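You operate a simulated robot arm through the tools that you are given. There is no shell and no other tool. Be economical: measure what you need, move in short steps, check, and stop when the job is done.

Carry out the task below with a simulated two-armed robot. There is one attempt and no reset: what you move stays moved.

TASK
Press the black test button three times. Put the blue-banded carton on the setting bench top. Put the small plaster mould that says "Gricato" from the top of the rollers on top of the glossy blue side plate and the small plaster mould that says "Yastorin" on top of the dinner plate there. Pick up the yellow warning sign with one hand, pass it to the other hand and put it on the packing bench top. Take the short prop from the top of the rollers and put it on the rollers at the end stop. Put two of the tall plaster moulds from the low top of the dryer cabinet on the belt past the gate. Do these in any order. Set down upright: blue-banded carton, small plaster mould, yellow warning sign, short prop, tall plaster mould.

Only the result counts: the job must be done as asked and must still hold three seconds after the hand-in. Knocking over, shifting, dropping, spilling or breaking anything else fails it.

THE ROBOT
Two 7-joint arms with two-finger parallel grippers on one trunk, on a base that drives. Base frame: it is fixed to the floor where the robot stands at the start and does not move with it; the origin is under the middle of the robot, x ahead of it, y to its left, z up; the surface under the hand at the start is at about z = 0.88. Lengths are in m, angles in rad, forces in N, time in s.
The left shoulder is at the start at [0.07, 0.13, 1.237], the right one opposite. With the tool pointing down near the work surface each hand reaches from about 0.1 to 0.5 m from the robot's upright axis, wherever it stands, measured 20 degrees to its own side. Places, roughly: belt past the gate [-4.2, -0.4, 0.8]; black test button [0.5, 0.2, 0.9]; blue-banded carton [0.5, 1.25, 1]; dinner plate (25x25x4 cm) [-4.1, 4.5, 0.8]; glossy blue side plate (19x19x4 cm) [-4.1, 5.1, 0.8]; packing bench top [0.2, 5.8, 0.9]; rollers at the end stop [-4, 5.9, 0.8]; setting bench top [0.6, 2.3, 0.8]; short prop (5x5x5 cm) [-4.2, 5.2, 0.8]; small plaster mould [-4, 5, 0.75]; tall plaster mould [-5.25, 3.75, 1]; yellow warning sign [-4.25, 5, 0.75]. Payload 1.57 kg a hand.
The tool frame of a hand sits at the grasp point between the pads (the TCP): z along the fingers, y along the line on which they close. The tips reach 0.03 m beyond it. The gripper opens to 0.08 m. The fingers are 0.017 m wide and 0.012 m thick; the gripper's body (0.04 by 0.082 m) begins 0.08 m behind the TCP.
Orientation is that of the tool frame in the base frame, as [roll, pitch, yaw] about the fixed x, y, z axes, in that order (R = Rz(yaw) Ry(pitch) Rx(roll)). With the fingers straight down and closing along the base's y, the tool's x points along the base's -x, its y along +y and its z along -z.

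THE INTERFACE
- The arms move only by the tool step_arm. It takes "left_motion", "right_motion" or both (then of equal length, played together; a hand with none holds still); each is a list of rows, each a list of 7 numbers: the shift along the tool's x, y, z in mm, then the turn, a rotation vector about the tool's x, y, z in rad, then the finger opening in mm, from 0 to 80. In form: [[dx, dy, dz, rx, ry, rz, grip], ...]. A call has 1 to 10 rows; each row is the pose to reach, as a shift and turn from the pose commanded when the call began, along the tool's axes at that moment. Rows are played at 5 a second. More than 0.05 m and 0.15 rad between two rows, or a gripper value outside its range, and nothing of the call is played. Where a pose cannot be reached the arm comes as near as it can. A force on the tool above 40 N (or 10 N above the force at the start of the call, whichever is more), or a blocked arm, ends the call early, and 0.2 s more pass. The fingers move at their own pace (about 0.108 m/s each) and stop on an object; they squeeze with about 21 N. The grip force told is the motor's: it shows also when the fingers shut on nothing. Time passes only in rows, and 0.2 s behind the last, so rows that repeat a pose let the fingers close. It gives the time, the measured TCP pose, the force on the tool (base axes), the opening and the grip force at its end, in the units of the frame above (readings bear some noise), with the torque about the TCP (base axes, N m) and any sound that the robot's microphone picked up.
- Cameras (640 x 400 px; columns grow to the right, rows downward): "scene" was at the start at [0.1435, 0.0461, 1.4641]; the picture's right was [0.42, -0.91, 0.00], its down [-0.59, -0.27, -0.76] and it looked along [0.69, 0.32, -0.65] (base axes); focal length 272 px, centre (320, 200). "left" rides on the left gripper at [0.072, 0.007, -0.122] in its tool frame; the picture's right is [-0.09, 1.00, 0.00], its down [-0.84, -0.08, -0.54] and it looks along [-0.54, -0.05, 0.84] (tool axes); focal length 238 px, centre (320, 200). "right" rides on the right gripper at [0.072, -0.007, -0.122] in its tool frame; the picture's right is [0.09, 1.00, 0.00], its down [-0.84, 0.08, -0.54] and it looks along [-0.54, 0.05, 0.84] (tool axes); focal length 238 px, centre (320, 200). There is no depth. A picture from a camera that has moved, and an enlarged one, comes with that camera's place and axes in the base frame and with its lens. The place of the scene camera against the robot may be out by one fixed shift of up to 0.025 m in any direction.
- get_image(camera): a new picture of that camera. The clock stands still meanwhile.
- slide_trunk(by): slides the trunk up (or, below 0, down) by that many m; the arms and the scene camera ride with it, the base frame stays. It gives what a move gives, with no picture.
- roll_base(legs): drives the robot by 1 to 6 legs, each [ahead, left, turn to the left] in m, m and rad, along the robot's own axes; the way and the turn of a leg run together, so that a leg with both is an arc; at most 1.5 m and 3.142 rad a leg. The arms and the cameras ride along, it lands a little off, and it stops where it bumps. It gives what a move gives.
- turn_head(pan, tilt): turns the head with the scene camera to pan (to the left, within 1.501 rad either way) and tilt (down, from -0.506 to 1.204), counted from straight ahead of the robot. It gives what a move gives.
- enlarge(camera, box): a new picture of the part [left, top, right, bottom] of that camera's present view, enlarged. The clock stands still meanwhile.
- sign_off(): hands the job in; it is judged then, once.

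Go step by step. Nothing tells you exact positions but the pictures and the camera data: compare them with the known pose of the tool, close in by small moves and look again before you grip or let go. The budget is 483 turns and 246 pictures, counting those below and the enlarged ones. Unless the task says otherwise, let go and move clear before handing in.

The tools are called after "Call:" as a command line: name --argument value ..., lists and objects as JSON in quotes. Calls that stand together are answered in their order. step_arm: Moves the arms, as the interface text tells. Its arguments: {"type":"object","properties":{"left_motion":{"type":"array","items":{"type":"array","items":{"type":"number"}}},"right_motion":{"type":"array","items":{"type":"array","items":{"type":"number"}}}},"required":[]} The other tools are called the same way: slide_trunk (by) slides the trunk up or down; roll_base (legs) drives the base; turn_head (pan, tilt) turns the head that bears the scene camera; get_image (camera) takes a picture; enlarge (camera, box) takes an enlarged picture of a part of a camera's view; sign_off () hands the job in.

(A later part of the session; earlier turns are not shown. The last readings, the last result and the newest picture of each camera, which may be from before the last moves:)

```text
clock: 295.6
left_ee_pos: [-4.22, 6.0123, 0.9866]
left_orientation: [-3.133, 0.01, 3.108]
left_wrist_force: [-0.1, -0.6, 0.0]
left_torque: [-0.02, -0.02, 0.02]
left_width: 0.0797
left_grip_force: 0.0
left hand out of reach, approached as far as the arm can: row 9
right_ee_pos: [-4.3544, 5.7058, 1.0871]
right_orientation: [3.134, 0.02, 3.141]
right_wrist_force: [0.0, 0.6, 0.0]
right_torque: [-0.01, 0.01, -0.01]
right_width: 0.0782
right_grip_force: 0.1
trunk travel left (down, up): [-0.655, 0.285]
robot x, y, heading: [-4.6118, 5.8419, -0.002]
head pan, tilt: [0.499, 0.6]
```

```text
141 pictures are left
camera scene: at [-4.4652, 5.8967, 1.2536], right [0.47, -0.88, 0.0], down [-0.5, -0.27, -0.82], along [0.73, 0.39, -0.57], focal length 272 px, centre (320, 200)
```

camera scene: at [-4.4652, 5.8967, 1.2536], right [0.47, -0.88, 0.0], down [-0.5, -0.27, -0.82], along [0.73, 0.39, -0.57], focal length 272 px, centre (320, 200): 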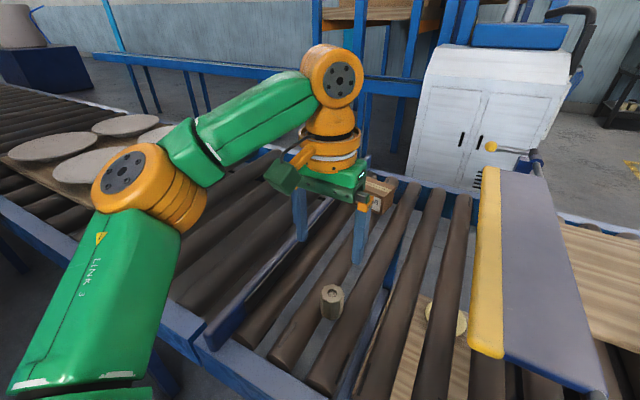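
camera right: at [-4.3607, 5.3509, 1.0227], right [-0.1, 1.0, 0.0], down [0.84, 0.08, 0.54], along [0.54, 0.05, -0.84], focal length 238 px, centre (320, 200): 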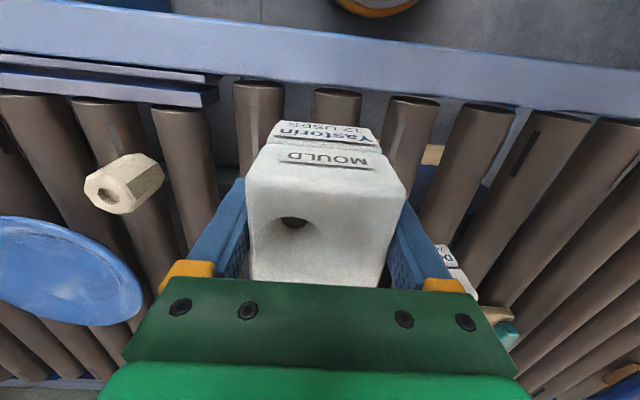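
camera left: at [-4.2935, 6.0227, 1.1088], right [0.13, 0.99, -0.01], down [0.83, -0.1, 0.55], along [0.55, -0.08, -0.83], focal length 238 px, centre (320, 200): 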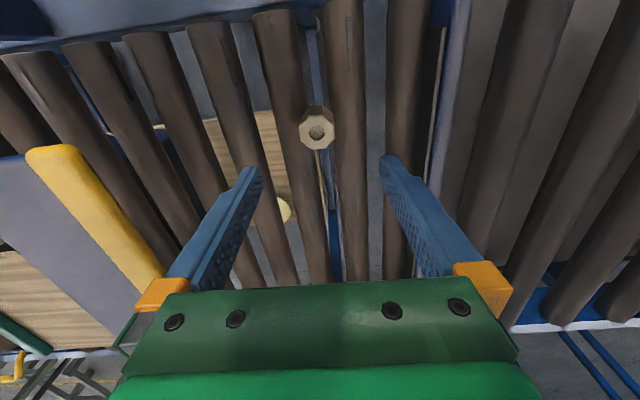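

The prop stands upright at the end stop. I tuck the left hand, raise the trunk, and drive round to the panel corner facing −y for the Gricato mould.

Call:
slide_trunk --by 0.12

Call:
step_arm --left_motion '[[40, 0, 0, 0, 0, 0, 80], [80, 0, -20, 0, 0, 0, 80], [120, 0, -40, 0, 0, 0, 80], [160, 0, -60, 0, 0, 0, 80], [190, 0, -60, 0, 0, 0, 80]]'

Call:
roll_base --legs '[[-0.3, 0, 0], [0, 0, -1.57], [0.72, 0, 0], [0, 0.25, 0]]'

Call:
turn_head --pan 0.5 --tilt 0.8

Call:
get_image --camera "scene"

```text
clock: 297.1
left_ee_pos: [-4.2192, 6.0117, 1.1065]
left_orientation: [-3.134, 0.011, 3.105]
left_wrist_force: [0.5, 0.0, -0.2]
left_torque: [0.03, 0.01, 0.01]
left_width: 0.0801
left_grip_force: 0.1
right_ee_pos: [-4.3551, 5.7053, 1.2068]
right_orientation: [3.134, 0.019, -3.141]
right_wrist_force: [-0.6, 0.3, 0.5]
right_torque: [-0.04, 0.02, -0.03]
right_width: 0.0779
right_grip_force: 0.0
trunk travel left (down, up): [-0.775, 0.165]
robot x, y, heading: [-4.612, 5.8446, -0.005]
head pan, tilt: [0.499, 0.6]
```

```text
clock: 298.4
left_ee_pos: [-4.4114, 6.0199, 1.1659]
left_orientation: [-3.134, 0.013, 3.104]
left_wrist_force: [-0.4, 0.3, -0.2]
left_torque: [-0.03, 0.02, 0.02]
left_width: 0.08
left_grip_force: 0.1
right_ee_pos: [-4.3572, 5.7053, 1.2073]
right_orientation: [3.135, 0.021, 3.14]
right_wrist_force: [-0.1, 0.5, -0.2]
right_torque: [-0.03, 0.01, 0.01]
right_width: 0.0781
right_grip_force: 0.1
trunk travel left (down, up): [-0.775, 0.165]
robot x, y, heading: [-4.6117, 5.8448, -0.005]
head pan, tilt: [0.499, 0.6]
```

```text
clock: 309.1
left_ee_pos: [-4.4797, 4.9299, 1.1659]
left_orientation: [-3.135, 0.01, 1.549]
left_wrist_force: [-0.6, -0.3, 0.4]
left_torque: [0.02, 0.0, 0.01]
left_width: 0.0801
left_grip_force: 0.1
right_ee_pos: [-4.7939, 4.8715, 1.2065]
right_orientation: [3.134, 0.019, 1.583]
right_wrist_force: [0.4, -0.5, -0.1]
right_torque: [0.01, -0.04, 0.0]
right_width: 0.0781
right_grip_force: 0.1
trunk travel left (down, up): [-0.775, 0.165]
robot x, y, heading: [-4.6555, 5.1292, -1.564]
head pan, tilt: [0.499, 0.6]
```

```text
clock: 309.9
left_ee_pos: [-4.4755, 4.9292, 1.1656]
left_orientation: [-3.134, 0.014, 1.548]
left_wrist_force: [1.0, -0.6, -0.5]
left_torque: [0.0, -0.01, 0.01]
left_width: 0.0799
left_grip_force: 0.0
right_ee_pos: [-4.7903, 4.8719, 1.2067]
right_orientation: [3.137, 0.019, 1.583]
right_wrist_force: [-1.0, 0.0, 0.8]
right_torque: [0.02, -0.02, 0.0]
right_width: 0.0782
right_grip_force: 0.0
trunk travel left (down, up): [-0.775, 0.165]
robot x, y, heading: [-4.6576, 5.1276, -1.565]
head pan, tilt: [0.499, 0.799]
```

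```text
140 pictures are left
camera scene: at [-4.5999, 5.0176, 1.3568], right [-0.87, -0.48, 0.0], down [-0.35, 0.63, -0.7], along [0.34, -0.61, -0.72], focal length 272 px, centre (320, 200)
```

scene: 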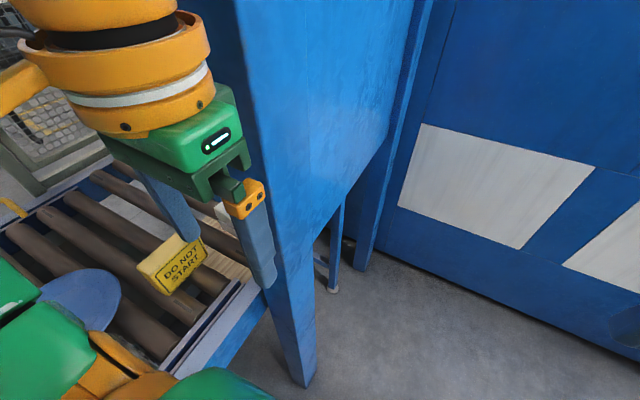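

The left hand is close to the panel post; I move it out over the rollers before going closer.

Call:
step_arm --left_motion '[[15, 40, 0, 0, 0, 0, 80], [30, 85, 0, 0, 0, 0, 80], [45, 130, 0, 0, 0, 0, 80], [55, 175, 0, 0, 0, 0, 80], [55, 215, 0, 0, 0, 0, 80]]'

Call:
roll_base --legs '[[0, 0.08, 0]]'

Call:
get_image --camera "left"

Call:
get_image --camera "scene"

```text
clock: 311.1
left_ee_pos: [-4.2589, 4.9774, 1.1616]
left_orientation: [-3.13, 0.01, 1.55]
left_wrist_force: [-0.9, 0.4, 0.4]
left_torque: [0.01, 0.0, 0.01]
left_width: 0.0802
left_grip_force: 0.0
right_ee_pos: [-4.7892, 4.8706, 1.2061]
right_orientation: [3.135, 0.019, 1.586]
right_wrist_force: [0.3, -0.1, -0.3]
right_torque: [0.04, 0.03, -0.02]
right_width: 0.0777
right_grip_force: 0.1
trunk travel left (down, up): [-0.775, 0.165]
robot x, y, heading: [-4.6586, 5.1253, -1.565]
head pan, tilt: [0.499, 0.799]
```

```text
clock: 312.1
left_ee_pos: [-4.1839, 4.9755, 1.1631]
left_orientation: [-3.138, 0.007, 1.546]
left_wrist_force: [-0.1, 1.0, -0.6]
left_torque: [0.03, -0.02, 0.03]
left_width: 0.0801
left_grip_force: 0.0
right_ee_pos: [-4.715, 4.8685, 1.206]
right_orientation: [3.13, 0.018, 1.585]
right_wrist_force: [-0.8, 0.1, -0.6]
right_torque: [0.06, 0.0, -0.01]
right_width: 0.0779
right_grip_force: 0.1
trunk travel left (down, up): [-0.775, 0.165]
robot x, y, heading: [-4.5731, 5.129, -1.566]
head pan, tilt: [0.499, 0.799]
```

```text
139 pictures are left
camera left: at [-4.1761, 5.0482, 1.2853], right [0.99, -0.12, 0.0], down [-0.1, -0.83, 0.55], along [-0.07, -0.55, -0.84], focal length 238 px, centre (320, 200)
```

left: 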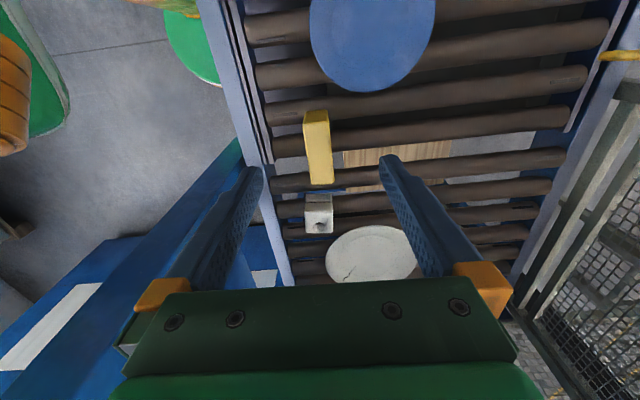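

```text
138 pictures are left
camera scene: at [-4.5246, 5.0143, 1.3566], right [-0.88, -0.48, 0.0], down [-0.34, 0.63, -0.7], along [0.34, -0.61, -0.72], focal length 272 px, centre (320, 200)
```

scene: 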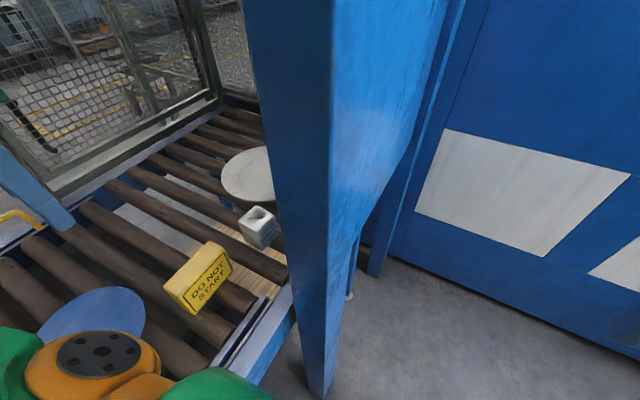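

I check the label of the mould near the dinner plate.

Call:
roll_base --legs '[[0.1, 0, 0]]'

Call:
enlarge --camera "scene" --box '[160, 150, 300, 330]'

Call:
enlarge --camera "left" --box '[270, 80, 430, 280]'

```text
clock: 313.3
left_ee_pos: [-4.1799, 4.8816, 1.1629]
left_orientation: [-3.134, 0.013, 1.546]
left_wrist_force: [-0.2, -0.2, -0.3]
left_torque: [-0.01, 0.02, 0.04]
left_width: 0.08
left_grip_force: 0.1
right_ee_pos: [-4.7101, 4.7763, 1.2079]
right_orientation: [3.134, 0.022, 1.583]
right_wrist_force: [0.2, -0.1, 0.1]
right_torque: [-0.03, -0.03, 0.02]
right_width: 0.0783
right_grip_force: 0.1
trunk travel left (down, up): [-0.775, 0.165]
robot x, y, heading: [-4.5733, 5.0236, -1.563]
head pan, tilt: [0.499, 0.799]
```

```text
2.22 times, centred on (230, 240) of scene
camera zoom: at [-4.5194, 4.9225, 1.3572], right [-0.87, -0.48, 0.0], down [-0.35, 0.62, -0.7], along [0.34, -0.61, -0.71], focal length 604 px, centre (520, 111)
```

zoom: 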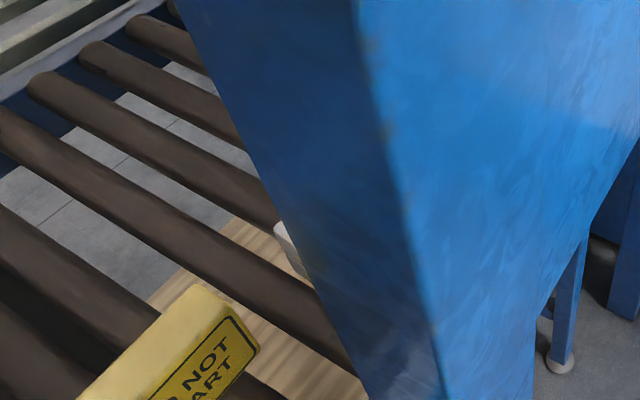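

```text
2.00 times, centred on (350, 180) of left
camera zoom: at [-4.1711, 4.956, 1.2843], right [0.99, -0.12, -0.01], down [-0.09, -0.83, 0.55], along [-0.07, -0.55, -0.83], focal length 477 px, centre (260, 240)
```

zoom: 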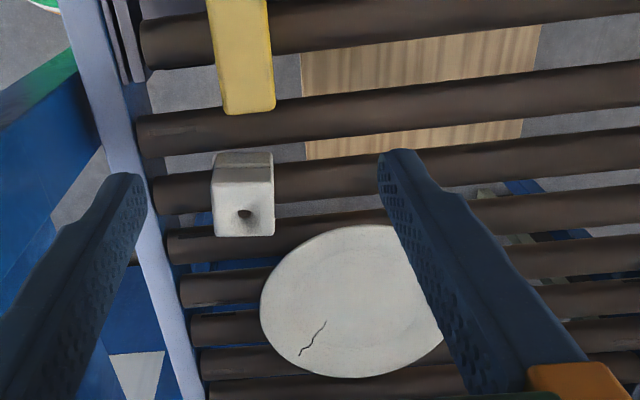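

The label faces away; it is the only other white small mould (besides Dobbrel), so I will verify once lifted. I move over it at ≈[−4.22,4.716].

Call:
step_arm --left_motion '[[-45, -10, 0, 0, 0, 0.02, 80], [-90, -20, 0, 0, 0, 0.04, 80], [-135, -30, 0, 0, 0, 0.05, 80], [-167, -36, 0, 0, 0, 0.05, 80], [-167, -36, 45, 0, 0, 0.05, 80], [-167, -36, 90, 0, 0, 0.05, 80], [-167, -36, 135, 0, 0, 0.05, 80], [-167, -36, 180, 0, 0, 0.05, 80]]'

Call:
get_image --camera "left"

Call:
get_image --camera "scene"

```text
clock: 315.1
left_ee_pos: [-4.2187, 4.7112, 0.985]
left_orientation: [-3.132, 0.011, 1.498]
left_wrist_force: [0.2, 0.3, -0.2]
left_torque: [-0.03, -0.03, 0.02]
left_width: 0.0801
left_grip_force: 0.1
right_ee_pos: [-4.7096, 4.7717, 1.2072]
right_orientation: [3.136, 0.019, 1.584]
right_wrist_force: [0.2, -0.3, 0.5]
right_torque: [0.02, -0.01, 0.01]
right_width: 0.0782
right_grip_force: 0.0
trunk travel left (down, up): [-0.775, 0.165]
robot x, y, heading: [-4.5739, 5.0294, -1.565]
head pan, tilt: [0.499, 0.799]
```

```text
135 pictures are left
camera left: at [-4.207, 4.7828, 1.1065], right [0.99, -0.16, -0.01], down [-0.13, -0.82, 0.55], along [-0.1, -0.54, -0.83], focal length 238 px, centre (320, 200)
```

left: 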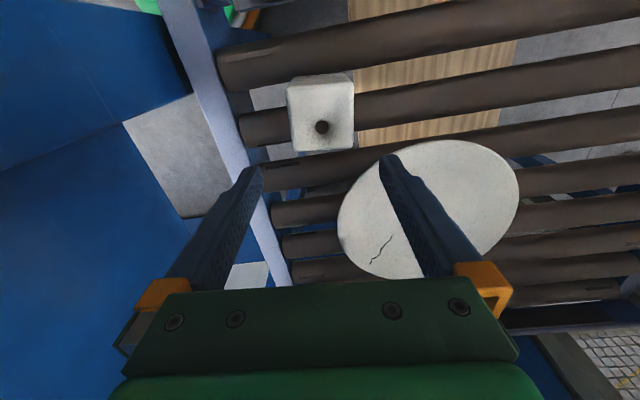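

```text
134 pictures are left
camera scene: at [-4.5178, 4.9179, 1.3567], right [-0.87, -0.48, 0.0], down [-0.35, 0.63, -0.7], along [0.34, -0.61, -0.72], focal length 272 px, centre (320, 200)
```

scene: 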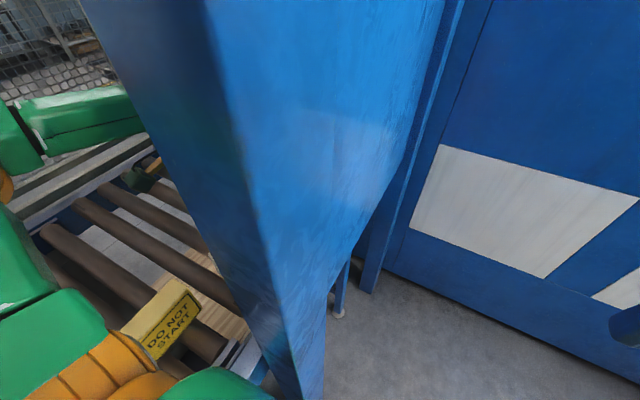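

Well in reach. A 1 cm correction, then I descend around the mould and check.

Call:
step_arm --left_motion '[[10, 2, 30, 0, 0, 0.02, 80], [10, 2, 70, 0, 0, 0.02, 80], [10, 2, 110, 0, 0, 0.02, 80], [10, 2, 140, 0, 0, 0.02, 80], [10, 2, 153, 0, 0, 0.02, 80]]'

Call:
get_image --camera "left"

```text
clock: 316.3
left_ee_pos: [-4.2186, 4.7181, 0.8311]
left_orientation: [-3.135, 0.012, 1.475]
left_wrist_force: [0.6, -0.2, -0.3]
left_torque: [0.01, -0.01, -0.03]
left_width: 0.0798
left_grip_force: 0.1
right_ee_pos: [-4.7099, 4.771, 1.2065]
right_orientation: [3.135, 0.02, 1.583]
right_wrist_force: [0.1, -0.1, 0.2]
right_torque: [0.0, -0.02, 0.02]
right_width: 0.0782
right_grip_force: 0.0
trunk travel left (down, up): [-0.775, 0.165]
robot x, y, heading: [-4.5694, 5.0262, -1.564]
head pan, tilt: [0.499, 0.799]
```

```text
133 pictures are left
camera left: at [-4.2053, 4.7905, 0.9535], right [0.98, -0.18, -0.01], down [-0.15, -0.82, 0.55], along [-0.11, -0.54, -0.83], focal length 238 px, centre (320, 200)
```

left: 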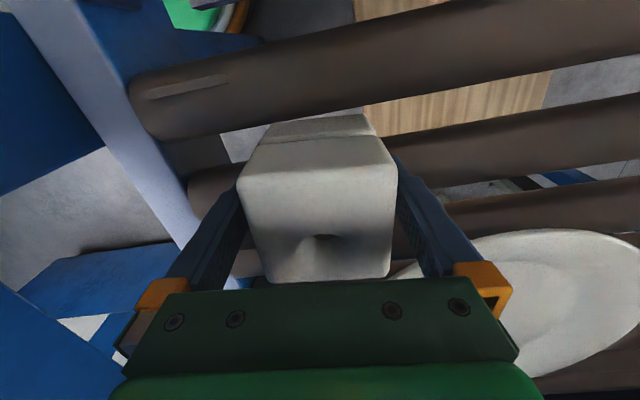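

Good. I close and lift.

Call:
step_arm --left_motion '[[0, 0, 0, 0, 0, 0, 65], [0, 0, 0, 0, 0, 0, 50], [0, 0, 0, 0, 0, 0, 45], [0, 0, -10, 0, 0, 0, 45], [0, 0, -50, 0, 0, 0, 45], [0, 0, -95, 0, 0, 0, 45], [0, 0, -140, 0, 0, 0, 45], [0, 0, -185, 0, 0, 0, 45], [30, 0, -215, 0, 0, 0, 45]]'

Call:
get_image --camera "left"

```text
clock: 318.3
left_ee_pos: [-4.2152, 4.752, 1.0458]
left_orientation: [-3.133, 0.012, 1.475]
left_wrist_force: [0.8, 0.6, -2.2]
left_torque: [-0.06, 0.0, -0.01]
left_width: 0.0619
left_grip_force: 20.9
right_ee_pos: [-4.7082, 4.7736, 1.2076]
right_orientation: [3.136, 0.022, 1.583]
right_wrist_force: [0.3, 0.3, 0.6]
right_torque: [0.0, -0.03, 0.0]
right_width: 0.0781
right_grip_force: 0.0
trunk travel left (down, up): [-0.775, 0.165]
robot x, y, heading: [-4.5733, 5.0252, -1.564]
head pan, tilt: [0.499, 0.799]
```

```text
132 pictures are left
camera left: at [-4.2005, 4.825, 1.1684], right [0.98, -0.18, -0.01], down [-0.15, -0.82, 0.55], along [-0.11, -0.54, -0.83], focal length 238 px, centre (320, 200)
```

left: 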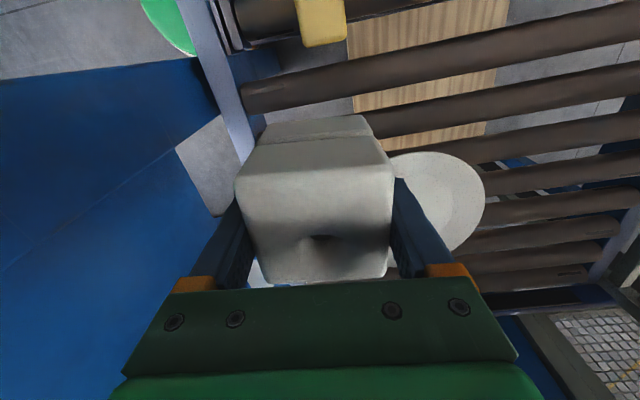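

Lifted. I back the base 0.1 and carry it toward the blue plate, then look at the label.

Call:
roll_base --legs '[[-0.12, 0, 0]]'

Call:
step_arm --left_motion '[[40, 20, 0, 0, 0, 0, 45], [80, 40, 0, 0, 0, 0, 45], [120, 60, 0, 0, 0, 0, 45], [160, 80, 0, 0, 0, 0, 45], [185, 105, 0, 0, 0, 0, 45]]'

Call:
get_image --camera "scene"

Call:
get_image --camera "left"

```text
clock: 319.5
left_ee_pos: [-4.217, 4.8644, 1.0442]
left_orientation: [-3.132, 0.011, 1.475]
left_wrist_force: [-0.3, 0.3, -2.7]
left_torque: [0.03, -0.01, 0.02]
left_width: 0.0618
left_grip_force: 21.7
right_ee_pos: [-4.7121, 4.8878, 1.207]
right_orientation: [3.136, 0.016, 1.581]
right_wrist_force: [0.4, -0.5, -0.4]
right_torque: [0.0, -0.03, -0.02]
right_width: 0.0779
right_grip_force: 0.0
trunk travel left (down, up): [-0.775, 0.165]
robot x, y, heading: [-4.5793, 5.1423, -1.57]
head pan, tilt: [0.499, 0.799]
```

```text
clock: 320.7
left_ee_pos: [-4.0941, 5.0427, 1.0437]
left_orientation: [-3.134, 0.011, 1.475]
left_wrist_force: [-0.3, -0.1, -2.5]
left_torque: [-0.04, -0.05, 0.02]
left_width: 0.0618
left_grip_force: 21.4
right_ee_pos: [-4.7126, 4.89, 1.2069]
right_orientation: [3.137, 0.021, 1.581]
right_wrist_force: [-0.7, -0.3, 0.2]
right_torque: [0.0, -0.01, 0.05]
right_width: 0.0781
right_grip_force: 0.1
trunk travel left (down, up): [-0.775, 0.165]
robot x, y, heading: [-4.577, 5.1461, -1.565]
head pan, tilt: [0.499, 0.799]
```

```text
131 pictures are left
camera scene: at [-4.5204, 5.0356, 1.3568], right [-0.88, -0.48, 0.0], down [-0.35, 0.63, -0.7], along [0.33, -0.61, -0.72], focal length 272 px, centre (320, 200)
```

scene: 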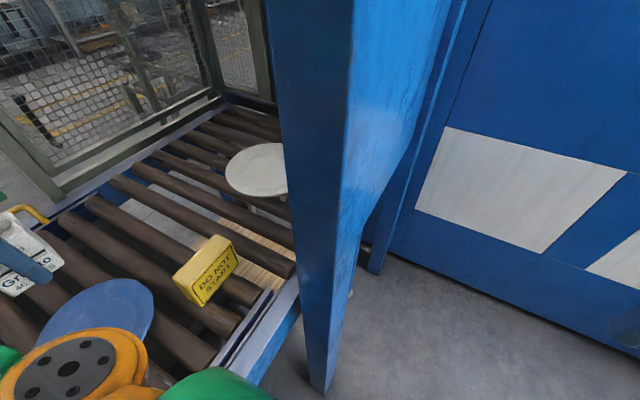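

```text
130 pictures are left
camera left: at [-4.0802, 5.1151, 1.1642], right [0.98, -0.19, -0.01], down [-0.15, -0.82, 0.55], along [-0.11, -0.54, -0.83], focal length 238 px, centre (320, 200)
```

left: 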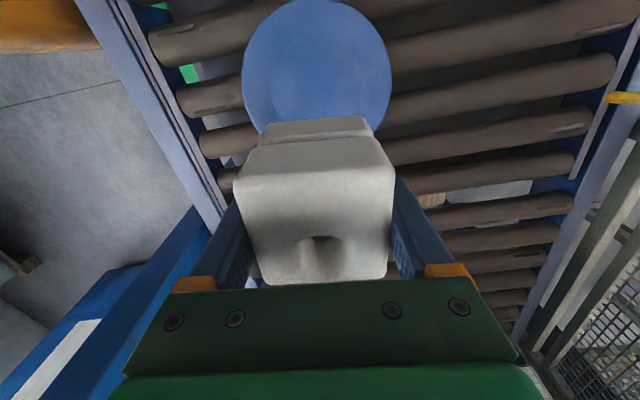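

The label reads “Gri…to”, so it is the right mould. I centre over the blue plate (≈[−4.087,5.083]) and lower.

Call:
step_arm --left_motion '[[21, 1, 0, 0, 0, 0, 45], [42, 2, 0, 0, 0, 0, 45], [42, 2, 40, 0, 0, 0, 45], [42, 2, 80, 0, 0, 0, 45], [42, 2, 120, 0, 0, 0, 45], [42, 2, 150, 0, 0, 0, 45]]'

Call:
get_image --camera "left"

Call:
turn_head --pan 1.2 --tilt 0.8

Call:
get_image --camera "scene"

```text
clock: 322.1
left_ee_pos: [-4.0934, 5.0788, 0.8916]
left_orientation: [-3.132, 0.012, 1.474]
left_wrist_force: [-0.3, 0.1, -3.0]
left_torque: [0.0, 0.03, 0.02]
left_width: 0.0617
left_grip_force: 20.7
right_ee_pos: [-4.7123, 4.8886, 1.207]
right_orientation: [3.137, 0.019, 1.583]
right_wrist_force: [0.5, 0.1, 0.5]
right_torque: [0.01, 0.02, 0.0]
right_width: 0.078
right_grip_force: 0.1
trunk travel left (down, up): [-0.775, 0.165]
robot x, y, heading: [-4.578, 5.1414, -1.564]
head pan, tilt: [0.499, 0.799]
```

```text
129 pictures are left
camera left: at [-4.0787, 5.152, 1.0124], right [0.98, -0.19, -0.01], down [-0.15, -0.82, 0.55], along [-0.11, -0.54, -0.83], focal length 238 px, centre (320, 200)
```

left: 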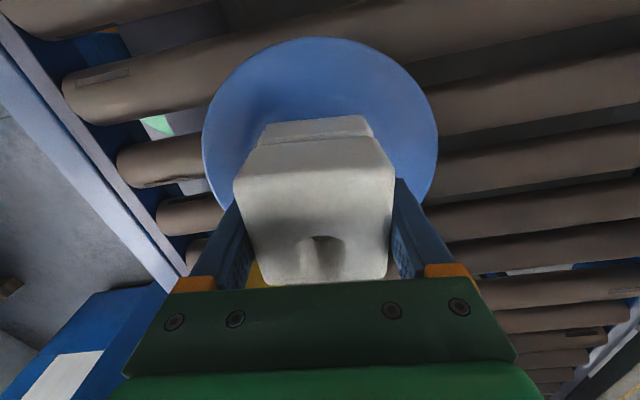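

```text
clock: 323.2
left_ee_pos: [-4.094, 5.081, 0.8917]
left_orientation: [-3.132, 0.011, 1.475]
left_wrist_force: [0.9, -0.5, -3.5]
left_torque: [0.0, -0.03, 0.0]
left_width: 0.0618
left_grip_force: 21.1
right_ee_pos: [-4.7143, 4.8883, 1.2074]
right_orientation: [3.135, 0.02, 1.582]
right_wrist_force: [0.1, -0.3, -0.1]
right_torque: [0.0, 0.0, 0.0]
right_width: 0.0779
right_grip_force: 0.1
trunk travel left (down, up): [-0.775, 0.165]
robot x, y, heading: [-4.5774, 5.1426, -1.565]
head pan, tilt: [1.201, 0.799]
```

```text
128 pictures are left
camera scene: at [-4.4851, 5.0766, 1.3567], right [-0.36, -0.93, 0.0], down [-0.67, 0.26, -0.7], along [0.65, -0.25, -0.72], focal length 272 px, centre (320, 200)
```

scene: 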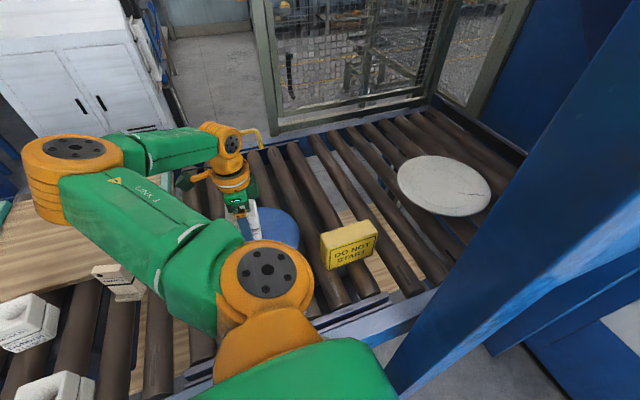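

Nearly centred. I move 8 mm further and lower to contact.

Call:
step_arm --left_motion '[[8, 2, 10, 0, 0, 0, 45], [8, 2, 20, 0, 0, 0, 45], [8, 2, 26, 0, 0, 0, 45], [8, 2, 30, 0, 0, 0, 45], [8, 2, 34, 0, 0, 0, 45], [8, 2, 38, 0, 0, 0, 45], [8, 2, 42, 0, 0, 0, 45], [8, 2, 46, 0, 0, 0, 45]]'

Call:
get_image --camera "left"

```text
clock: 324.9
left_ee_pos: [-4.0917, 5.0871, 0.854]
left_orientation: [3.135, 0.015, 1.475]
left_wrist_force: [-1.9, -3.4, 27.4]
left_torque: [0.46, 0.83, 0.2]
left_width: 0.0618
left_grip_force: 21.5
right_ee_pos: [-4.7206, 4.8888, 1.2062]
right_orientation: [3.128, 0.022, 1.58]
right_wrist_force: [0.2, 0.2, 0.7]
right_torque: [0.04, -0.01, 0.0]
right_width: 0.078
right_grip_force: 0.0
trunk travel left (down, up): [-0.775, 0.165]
robot x, y, heading: [-4.5795, 5.1441, -1.566]
head pan, tilt: [1.201, 0.799]
stopped in row 8 (left hand): the force on the tool passed its limit at 49 N (the readings are from after the stop); the commanded pose is now the measured one
```

```text
127 pictures are left
camera left: at [-4.08, 5.1592, 0.9756], right [0.98, -0.19, 0.01], down [-0.16, -0.82, 0.56], along [-0.1, -0.55, -0.83], focal length 238 px, centre (320, 200)
```

left: 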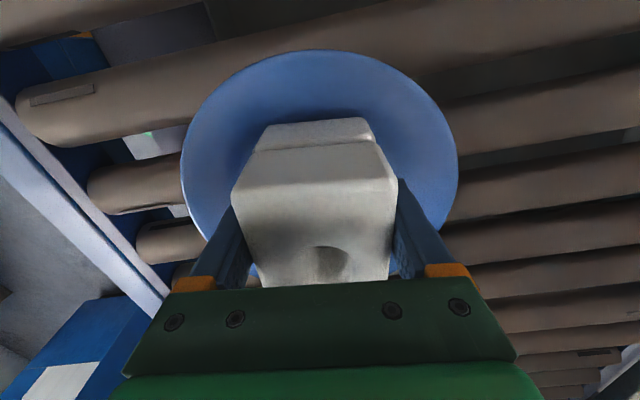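

Contact on the plate. I ease off, open slowly, and lift straight up.

Call:
step_arm --left_motion '[[0, 0, -3, 0, 0, 0, 45], [0, 0, -3, 0, 0, 0, 55], [0, 0, -3, 0, 0, 0, 66], [0, 0, -3, 0, 0, 0, 76], [0, 0, -3, 0, 0, 0, 76]]'

Call:
step_arm --left_motion '[[0, 0, -20, 0, 0, 0, 78], [0, 0, -60, 0, 0, 0, 78], [0, 0, -100, 0, 0, 0, 78], [0, 0, -145, 0, 0, 0, 78], [0, 0, -190, 0, 0, 0, 78]]'

Call:
get_image --camera "left"

Call:
get_image --camera "scene"

```text
clock: 326.1
left_ee_pos: [-4.0877, 5.0867, 0.8554]
left_orientation: [3.139, 0.015, 1.474]
left_wrist_force: [-2.8, -0.7, 2.9]
left_torque: [-0.04, -0.1, 0.02]
left_width: 0.0741
left_grip_force: 0.0
right_ee_pos: [-4.7154, 4.8896, 1.2052]
right_orientation: [3.132, 0.021, 1.58]
right_wrist_force: [0.2, 0.0, 0.1]
right_torque: [-0.01, 0.04, 0.04]
right_width: 0.078
right_grip_force: 0.0
trunk travel left (down, up): [-0.775, 0.165]
robot x, y, heading: [-4.5796, 5.1465, -1.569]
head pan, tilt: [1.201, 0.799]
```

```text
clock: 327.3
left_ee_pos: [-4.0872, 5.0885, 1.0453]
left_orientation: [3.141, 0.013, 1.474]
left_wrist_force: [-1.4, 1.0, -0.2]
left_torque: [-0.03, 0.01, 0.01]
left_width: 0.0781
left_grip_force: 0.0
right_ee_pos: [-4.7147, 4.8893, 1.2066]
right_orientation: [3.134, 0.02, 1.58]
right_wrist_force: [-0.7, 0.3, -0.1]
right_torque: [0.0, -0.06, 0.02]
right_width: 0.078
right_grip_force: 0.1
trunk travel left (down, up): [-0.775, 0.165]
robot x, y, heading: [-4.5788, 5.1439, -1.568]
head pan, tilt: [1.201, 0.799]
```

```text
126 pictures are left
camera left: at [-4.0747, 5.1626, 1.167], right [0.98, -0.19, 0.0], down [-0.16, -0.82, 0.55], along [-0.1, -0.54, -0.83], focal length 238 px, centre (320, 200)
```

left: 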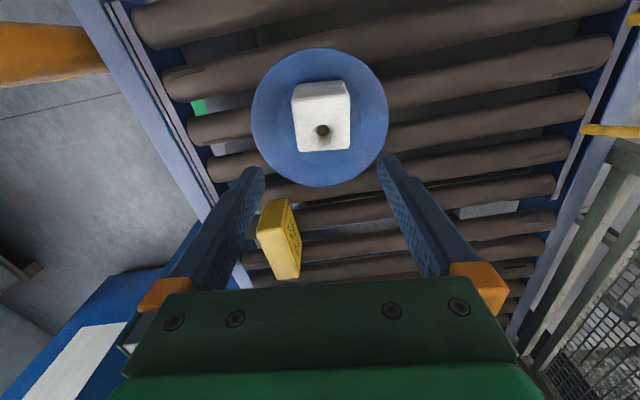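

```text
125 pictures are left
camera scene: at [-4.4868, 5.0768, 1.3568], right [-0.36, -0.93, 0.0], down [-0.67, 0.26, -0.7], along [0.65, -0.25, -0.72], focal length 272 px, centre (320, 200)
```

scene: 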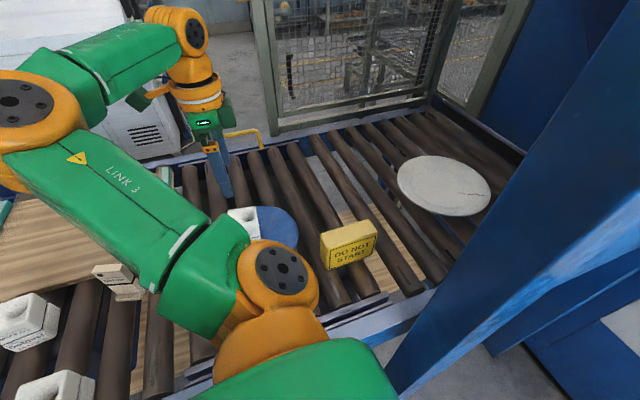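

Gricato stands centred on the blue plate. Next the Yastorin mould must be re-gripped with the left hand tilted forward, for reach to the dinner plate (≈[−4.085,4.563]). I draw the hand in and drive back beside the mould.

Call:
step_arm --left_motion '[[0, -40, -15, 0, 0, 0, 78], [0, -80, -30, 0, 0, 0, 78], [0, -120, -45, 0, 0, 0, 78], [0, -160, -60, 0, 0, 0, 78], [0, -200, -75, 0, 0, 0, 78]]'

Call:
roll_base --legs '[[0, -0.06, 0], [-0.55, 0, 0]]'

Call:
turn_head --pan 0.8 --tilt 0.9

Call:
get_image --camera "scene"

Call:
get_image --camera "left"

```text
clock: 328.5
left_ee_pos: [-4.2986, 5.0679, 1.1022]
left_orientation: [3.135, 0.019, 1.478]
left_wrist_force: [16.2, -21.2, -11.1]
left_torque: [0.73, 0.21, 0.76]
left_width: 0.0619
left_grip_force: 0.1
left hand out of reach, approached as far as the arm can: row 2, 3, 4, 5
right_ee_pos: [-4.7157, 4.8893, 1.2071]
right_orientation: [3.134, 0.021, 1.581]
right_wrist_force: [0.4, -0.5, -1.1]
right_torque: [0.02, -0.04, -0.01]
right_width: 0.0779
right_grip_force: 0.0
trunk travel left (down, up): [-0.775, 0.165]
robot x, y, heading: [-4.5771, 5.1439, -1.568]
head pan, tilt: [1.201, 0.799]
```

```text
clock: 332.2
left_ee_pos: [-4.3595, 5.6082, 1.1027]
left_orientation: [3.141, 0.014, 1.476]
left_wrist_force: [18.0, -13.0, 0.1]
left_torque: [0.57, 0.83, 0.27]
left_width: 0.061
left_grip_force: 0.1
right_ee_pos: [-4.7761, 5.4286, 1.2075]
right_orientation: [3.134, 0.02, 1.582]
right_wrist_force: [-0.4, -0.4, -0.8]
right_torque: [-0.02, -0.02, 0.0]
right_width: 0.078
right_grip_force: 0.1
trunk travel left (down, up): [-0.775, 0.165]
robot x, y, heading: [-4.6394, 5.6859, -1.565]
head pan, tilt: [1.201, 0.799]
```

```text
clock: 333.1
left_ee_pos: [-4.3595, 5.6097, 1.1024]
left_orientation: [3.141, 0.016, 1.477]
left_wrist_force: [16.7, -14.2, -0.7]
left_torque: [0.61, 0.74, 0.36]
left_width: 0.0617
left_grip_force: 0.0
right_ee_pos: [-4.7759, 5.4303, 1.2069]
right_orientation: [3.134, 0.021, 1.582]
right_wrist_force: [0.4, -0.3, 0.2]
right_torque: [0.0, -0.01, -0.03]
right_width: 0.078
right_grip_force: 0.0
trunk travel left (down, up): [-0.775, 0.165]
robot x, y, heading: [-4.6406, 5.6855, -1.566]
head pan, tilt: [0.799, 0.901]
```

```text
124 pictures are left
camera scene: at [-4.5688, 5.5945, 1.3489], right [-0.69, -0.72, 0.0], down [-0.56, 0.54, -0.62], along [0.45, -0.43, -0.78], focal length 272 px, centre (320, 200)
```

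scene: 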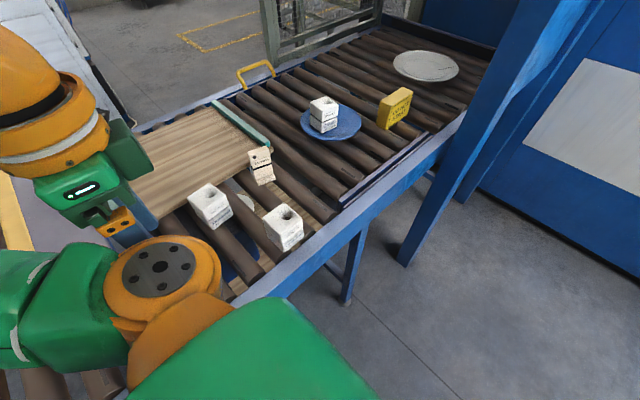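

```text
123 pictures are left
camera left: at [-4.347, 5.6823, 1.2232], right [0.98, -0.19, 0.0], down [-0.15, -0.82, 0.56], along [-0.1, -0.55, -0.83], focal length 238 px, centre (320, 200)
```

left: 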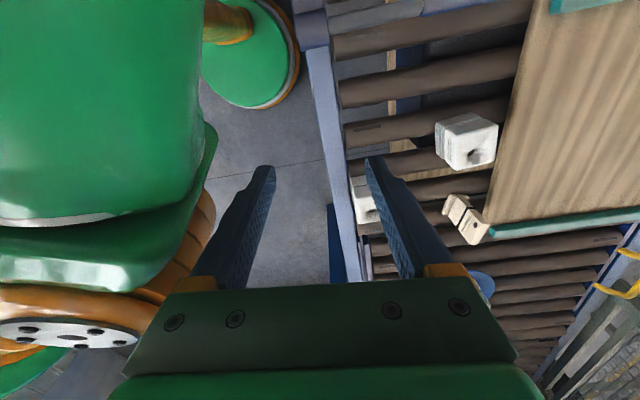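

The left finger is pressing against my own upper arm; I move the hand outward to free it. Everything on the rollers is still in place.

Call:
step_arm --left_motion '[[-10, 20, 0, 0, 0, 0, 62], [-20, 40, 0, 0, 0, 0, 62], [-40, 60, 0, 0, 0, 0, 70], [-60, 60, 0, 0, 0, 0, 78]]'

Call:
get_image --camera "left"

```text
clock: 334.1
left_ee_pos: [-4.3044, 5.5417, 1.1035]
left_orientation: [3.141, 0.014, 1.479]
left_wrist_force: [-0.1, 0.0, 0.6]
left_torque: [-0.03, 0.03, 0.01]
left_width: 0.078
left_grip_force: 0.1
right_ee_pos: [-4.7753, 5.4296, 1.2066]
right_orientation: [3.134, 0.018, 1.583]
right_wrist_force: [0.0, -0.8, 0.8]
right_torque: [0.0, -0.01, 0.04]
right_width: 0.0781
right_grip_force: 0.0
trunk travel left (down, up): [-0.775, 0.165]
robot x, y, heading: [-4.6414, 5.6846, -1.564]
head pan, tilt: [0.799, 0.901]
```

```text
122 pictures are left
camera left: at [-4.2925, 5.6141, 1.225], right [0.98, -0.19, 0.0], down [-0.16, -0.82, 0.55], along [-0.1, -0.54, -0.83], focal length 238 px, centre (320, 200)
```

left: 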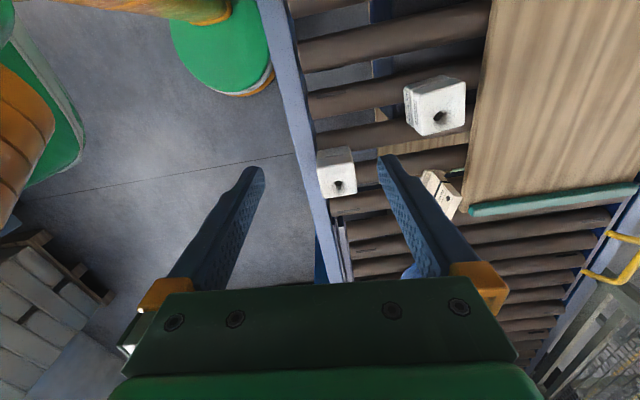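

Free now. I align the hand's yaw with the mould and test the forward tilt in the air.

Call:
step_arm --left_motion '[[0, 0, 0, 0, 0, -0.085, 78]]'

Call:
step_arm --left_motion '[[0, 0, 0, 0, -0.14, 0, 78], [0, 0, 0, 0, -0.28, 0, 78], [0, 0, 0, 0, -0.42, 0, 78], [0, 0, 0, 0, -0.56, 0, 78], [0, 0, 0, 0, -0.7, 0, 78], [0, 0, 0, 0, -0.84, 0, 78]]'

Call:
get_image --camera "left"

Call:
get_image --camera "scene"

```text
clock: 334.5
left_ee_pos: [-4.3052, 5.5428, 1.1036]
left_orientation: [-3.138, 0.015, 1.562]
left_wrist_force: [0.5, -0.4, 0.5]
left_torque: [-0.02, 0.0, 0.01]
left_width: 0.0784
left_grip_force: 0.0
right_ee_pos: [-4.7755, 5.4298, 1.2069]
right_orientation: [3.135, 0.022, 1.582]
right_wrist_force: [-0.4, -0.7, 0.8]
right_torque: [0.0, 0.0, -0.02]
right_width: 0.078
right_grip_force: 0.1
trunk travel left (down, up): [-0.775, 0.165]
robot x, y, heading: [-4.6417, 5.6834, -1.563]
head pan, tilt: [0.799, 0.901]
```

```text
clock: 335.9
left_ee_pos: [-4.306, 5.5423, 1.1019]
left_orientation: [-3.137, 0.856, 1.565]
left_wrist_force: [-0.2, 0.0, -0.3]
left_torque: [0.02, -0.01, -0.01]
left_width: 0.0779
left_grip_force: 0.0
right_ee_pos: [-4.7742, 5.4294, 1.2066]
right_orientation: [3.135, 0.019, 1.582]
right_wrist_force: [0.0, -0.2, -0.2]
right_torque: [0.0, -0.02, 0.02]
right_width: 0.0781
right_grip_force: 0.1
trunk travel left (down, up): [-0.775, 0.165]
robot x, y, heading: [-4.6419, 5.6821, -1.566]
head pan, tilt: [0.799, 0.901]
```

```text
121 pictures are left
camera left: at [-4.298, 5.682, 1.1288], right [1.0, -0.07, 0.07], down [-0.08, -0.14, 0.99], along [-0.06, -0.99, -0.14], focal length 238 px, centre (320, 200)
```

left: 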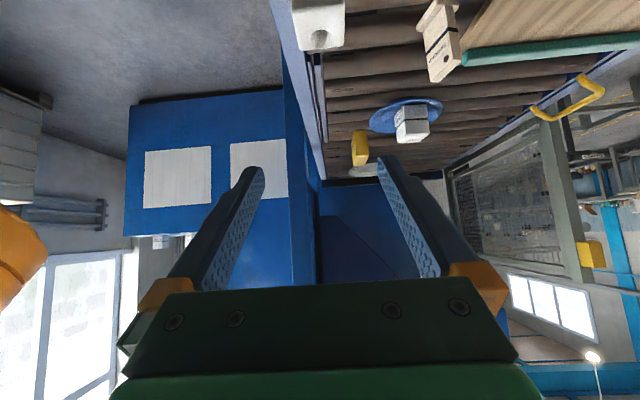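

```text
120 pictures are left
camera scene: at [-4.5682, 5.5939, 1.3488], right [-0.69, -0.72, 0.0], down [-0.56, 0.54, -0.62], along [0.45, -0.43, -0.78], focal length 272 px, centre (320, 200)
```

scene: 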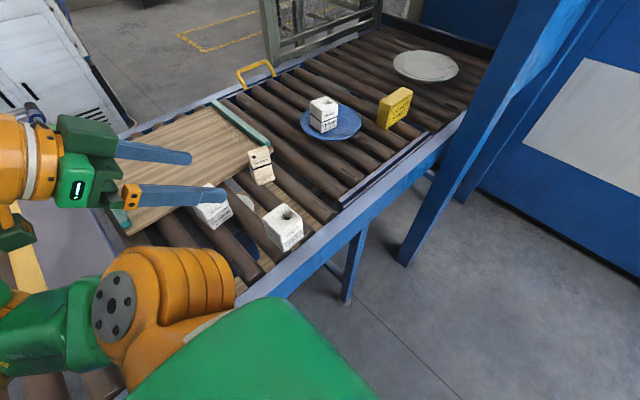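

The tilt works (49°); the camera then hangs below the gripper, which leaves enough room. I move behind the mould, ready to slide in along the finger direction.

Call:
step_arm --left_motion '[[25, 2, 30, 0, 0, 0, 78], [50, 4, 62, 0, 0, 0, 78], [75, 6, 95, 0, 0, 0, 78], [94, 8, 124, 0, 0, 0, 78]]'

Call:
get_image --camera "left"

Call:
enlarge --camera "scene" --box '[80, 130, 340, 310]'

```text
clock: 336.9
left_ee_pos: [-4.2919, 5.4818, 1.0398]
left_orientation: [-3.14, 0.85, 1.562]
left_wrist_force: [-1.3, -0.6, 0.4]
left_torque: [-0.03, 0.0, 0.02]
left_width: 0.078
left_grip_force: 0.0
left hand out of reach, approached as far as the arm can: row 1, 2, 3, 4
right_ee_pos: [-4.7763, 5.4281, 1.2075]
right_orientation: [3.134, 0.02, 1.582]
right_wrist_force: [-0.3, -0.2, 0.0]
right_torque: [0.01, -0.01, 0.0]
right_width: 0.0777
right_grip_force: 0.1
trunk travel left (down, up): [-0.775, 0.165]
robot x, y, heading: [-4.646, 5.689, -1.566]
head pan, tilt: [0.799, 0.901]
```

```text
119 pictures are left
camera left: at [-4.2845, 5.6209, 1.0661], right [1.0, -0.07, 0.07], down [-0.08, -0.14, 0.99], along [-0.06, -0.99, -0.15], focal length 238 px, centre (320, 200)
```

left: 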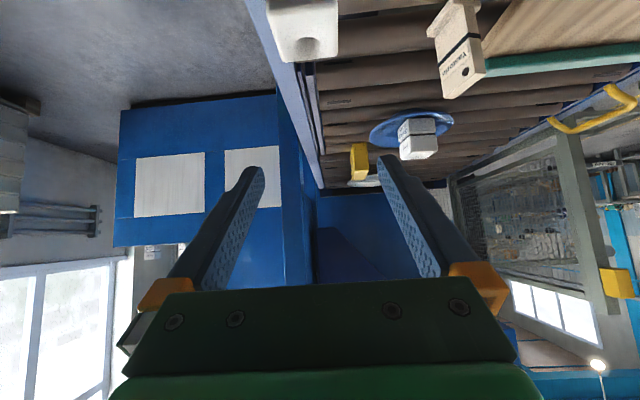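

```text
2.22 times, centred on (210, 220) of scene
camera zoom: at [-4.5684, 5.5934, 1.3488], right [-0.69, -0.72, 0.0], down [-0.56, 0.54, -0.62], along [0.45, -0.43, -0.78], focal length 604 px, centre (564, 156)
```

zoom: 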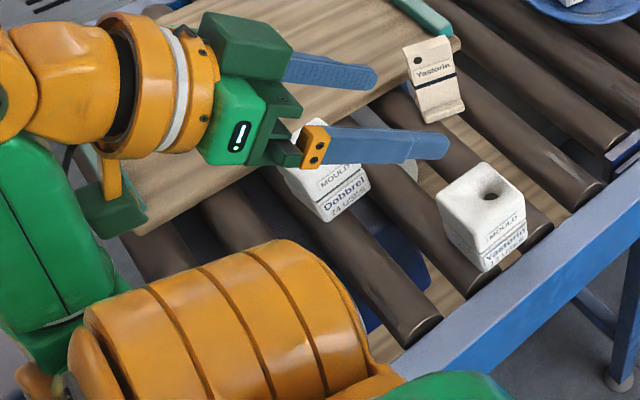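

I need the shoulder lower; I lower the trunk 0.12 (fingertips stay above the mould top).

Call:
slide_trunk --by -0.12

Call:
get_image --camera "left"

Call:
get_image --camera "scene"

```text
clock: 337.8
left_ee_pos: [-4.2392, 5.479, 1.0135]
left_orientation: [2.878, 0.775, 1.387]
left_wrist_force: [0.0, -0.7, 0.6]
left_torque: [0.0, 0.0, 0.01]
left_width: 0.078
left_grip_force: 0.1
right_ee_pos: [-4.7592, 5.4135, 1.1619]
right_orientation: [2.834, -0.021, 1.47]
right_wrist_force: [0.6, -0.5, 0.2]
right_torque: [0.08, 0.08, 0.03]
right_width: 0.0781
right_grip_force: 0.0
trunk travel left (down, up): [-0.707, 0.233]
robot x, y, heading: [-4.5852, 5.6901, -1.532]
head pan, tilt: [0.799, 0.901]
stopped: the arm was blocked; the commanded pose is now the measured one
```

```text
117 pictures are left
camera left: at [-4.241, 5.616, 1.0495], right [0.97, -0.06, 0.25], down [-0.26, -0.2, 0.94], along [-0.01, -0.98, -0.21], focal length 238 px, centre (320, 200)
```

left: 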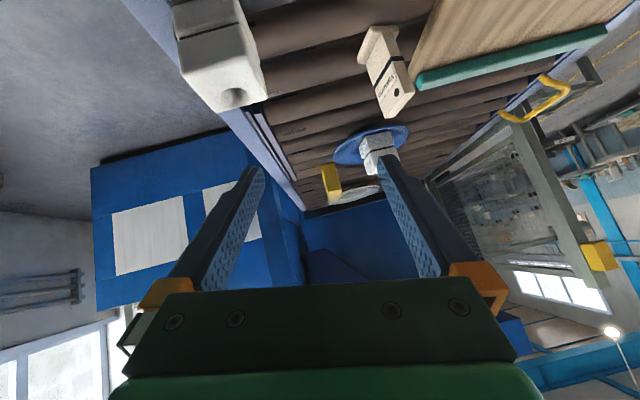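

```text
116 pictures are left
camera scene: at [-4.6121, 5.5892, 1.2948], right [-0.67, -0.74, -0.06], down [-0.53, 0.53, -0.66], along [0.52, -0.41, -0.75], focal length 272 px, centre (320, 200)
```

scene: 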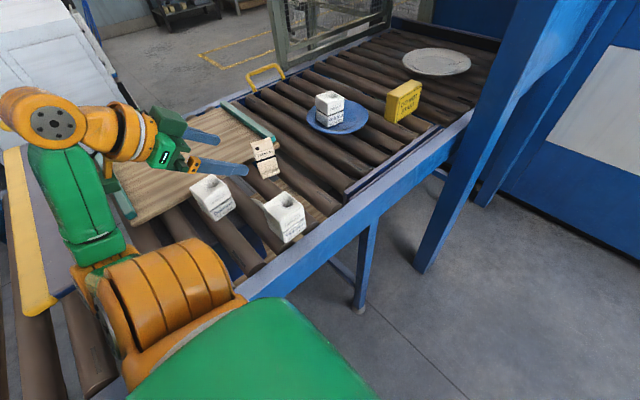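

The arm got blocked (the elbow met the rail or gate bracket) and the robot leaned; I raise the trunk again at once.

Call:
slide_trunk --by 0.07

Call:
get_image --camera "scene"

```text
clock: 338.2
left_ee_pos: [-4.2027, 5.4664, 0.9919]
left_orientation: [2.918, 0.767, 1.422]
left_wrist_force: [-0.7, 1.0, -0.1]
left_torque: [0.02, -0.05, 0.05]
left_width: 0.078
left_grip_force: 0.1
right_ee_pos: [-4.7363, 5.4114, 1.1906]
right_orientation: [2.66, -0.063, 1.327]
right_wrist_force: [-0.5, 1.1, -0.4]
right_torque: [-0.09, -0.06, -0.02]
right_width: 0.0777
right_grip_force: 0.0
trunk travel left (down, up): [-0.716, 0.224]
robot x, y, heading: [-4.5845, 5.6794, -1.565]
head pan, tilt: [0.799, 0.901]
stopped: the arm was blocked; the commanded pose is now the measured one
```

```text
115 pictures are left
camera scene: at [-4.604, 5.5933, 1.2979], right [-0.69, -0.72, -0.05], down [-0.52, 0.54, -0.66], along [0.5, -0.43, -0.75], focal length 272 px, centre (320, 200)
```

scene: 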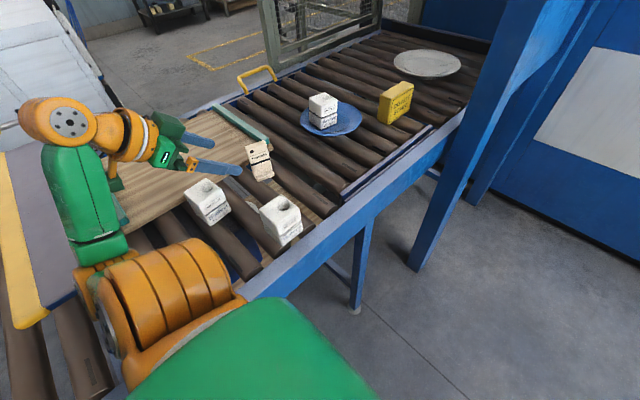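

Still blocked; I look with the right hand camera to see what is jammed.

Call:
get_image --camera "right"

Call:
turn_head --pan 0.6 --tilt 1.2

Call:
get_image --camera "scene"

```text
114 pictures are left
camera right: at [-4.7816, 5.4896, 1.3011], right [0.87, -0.15, 0.47], down [-0.39, -0.8, 0.46], along [0.3, -0.58, -0.75], focal length 238 px, centre (320, 200)
```

right: 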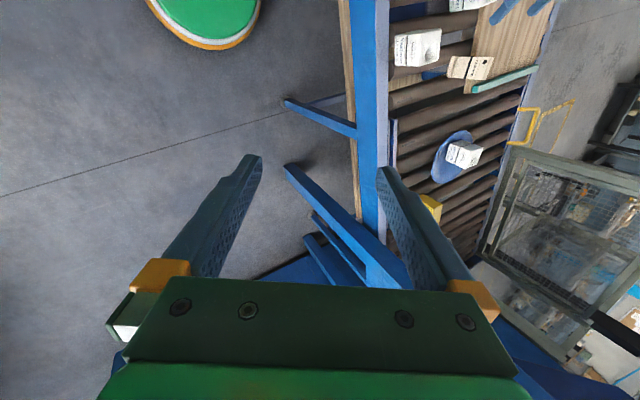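

```text
clock: 339.0
left_ee_pos: [-4.2064, 5.4678, 0.9922]
left_orientation: [2.918, 0.77, 1.41]
left_wrist_force: [0.2, -0.1, -0.2]
left_torque: [0.02, -0.01, -0.03]
left_width: 0.0781
left_grip_force: 0.0
right_ee_pos: [-4.7397, 5.4123, 1.1876]
right_orientation: [2.677, -0.06, 1.333]
right_wrist_force: [0.0, 0.0, 0.3]
right_torque: [-0.02, 0.03, 0.01]
right_width: 0.0779
right_grip_force: 0.1
trunk travel left (down, up): [-0.716, 0.224]
robot x, y, heading: [-4.5852, 5.6876, -1.566]
head pan, tilt: [0.6, 1.201]
```

```text
113 pictures are left
camera scene: at [-4.6258, 5.6001, 1.2761], right [-0.82, -0.57, -0.06], down [-0.5, 0.77, -0.4], along [0.27, -0.3, -0.91], focal length 272 px, centre (320, 200)
```

scene: 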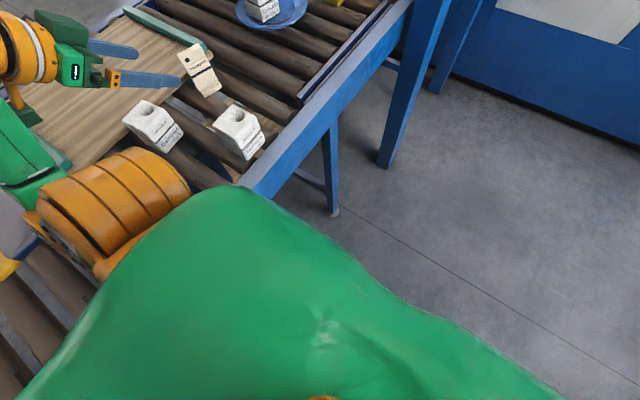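

I look more to the left to see the elbow near the gate bracket.

Call:
turn_head --pan 1.3 --tilt 0.9

Call:
get_image --camera "scene"

```text
clock: 340.0
left_ee_pos: [-4.2057, 5.4664, 0.9916]
left_orientation: [2.919, 0.771, 1.412]
left_wrist_force: [0.7, -0.6, 0.0]
left_torque: [0.01, 0.0, -0.01]
left_width: 0.0781
left_grip_force: 0.0
right_ee_pos: [-4.7398, 5.4125, 1.1881]
right_orientation: [2.676, -0.062, 1.336]
right_wrist_force: [-0.1, 0.6, -1.0]
right_torque: [-0.03, 0.0, -0.01]
right_width: 0.0778
right_grip_force: 0.0
trunk travel left (down, up): [-0.716, 0.224]
robot x, y, heading: [-4.5872, 5.6858, -1.57]
head pan, tilt: [1.3, 0.901]
```

```text
112 pictures are left
camera scene: at [-4.5865, 5.6254, 1.2986], right [-0.26, -0.96, -0.02], down [-0.71, 0.21, -0.67], along [0.65, -0.16, -0.74], focal length 272 px, centre (320, 200)
```

scene: 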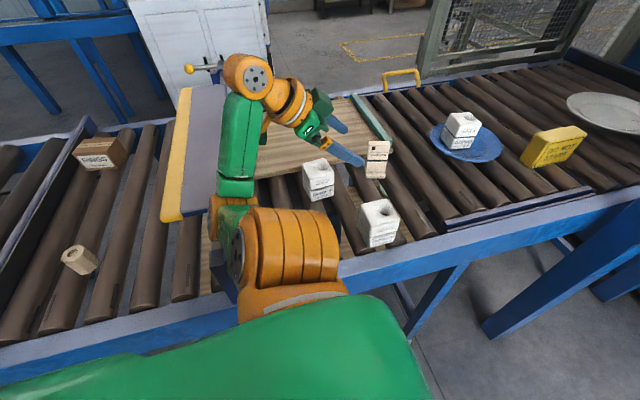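

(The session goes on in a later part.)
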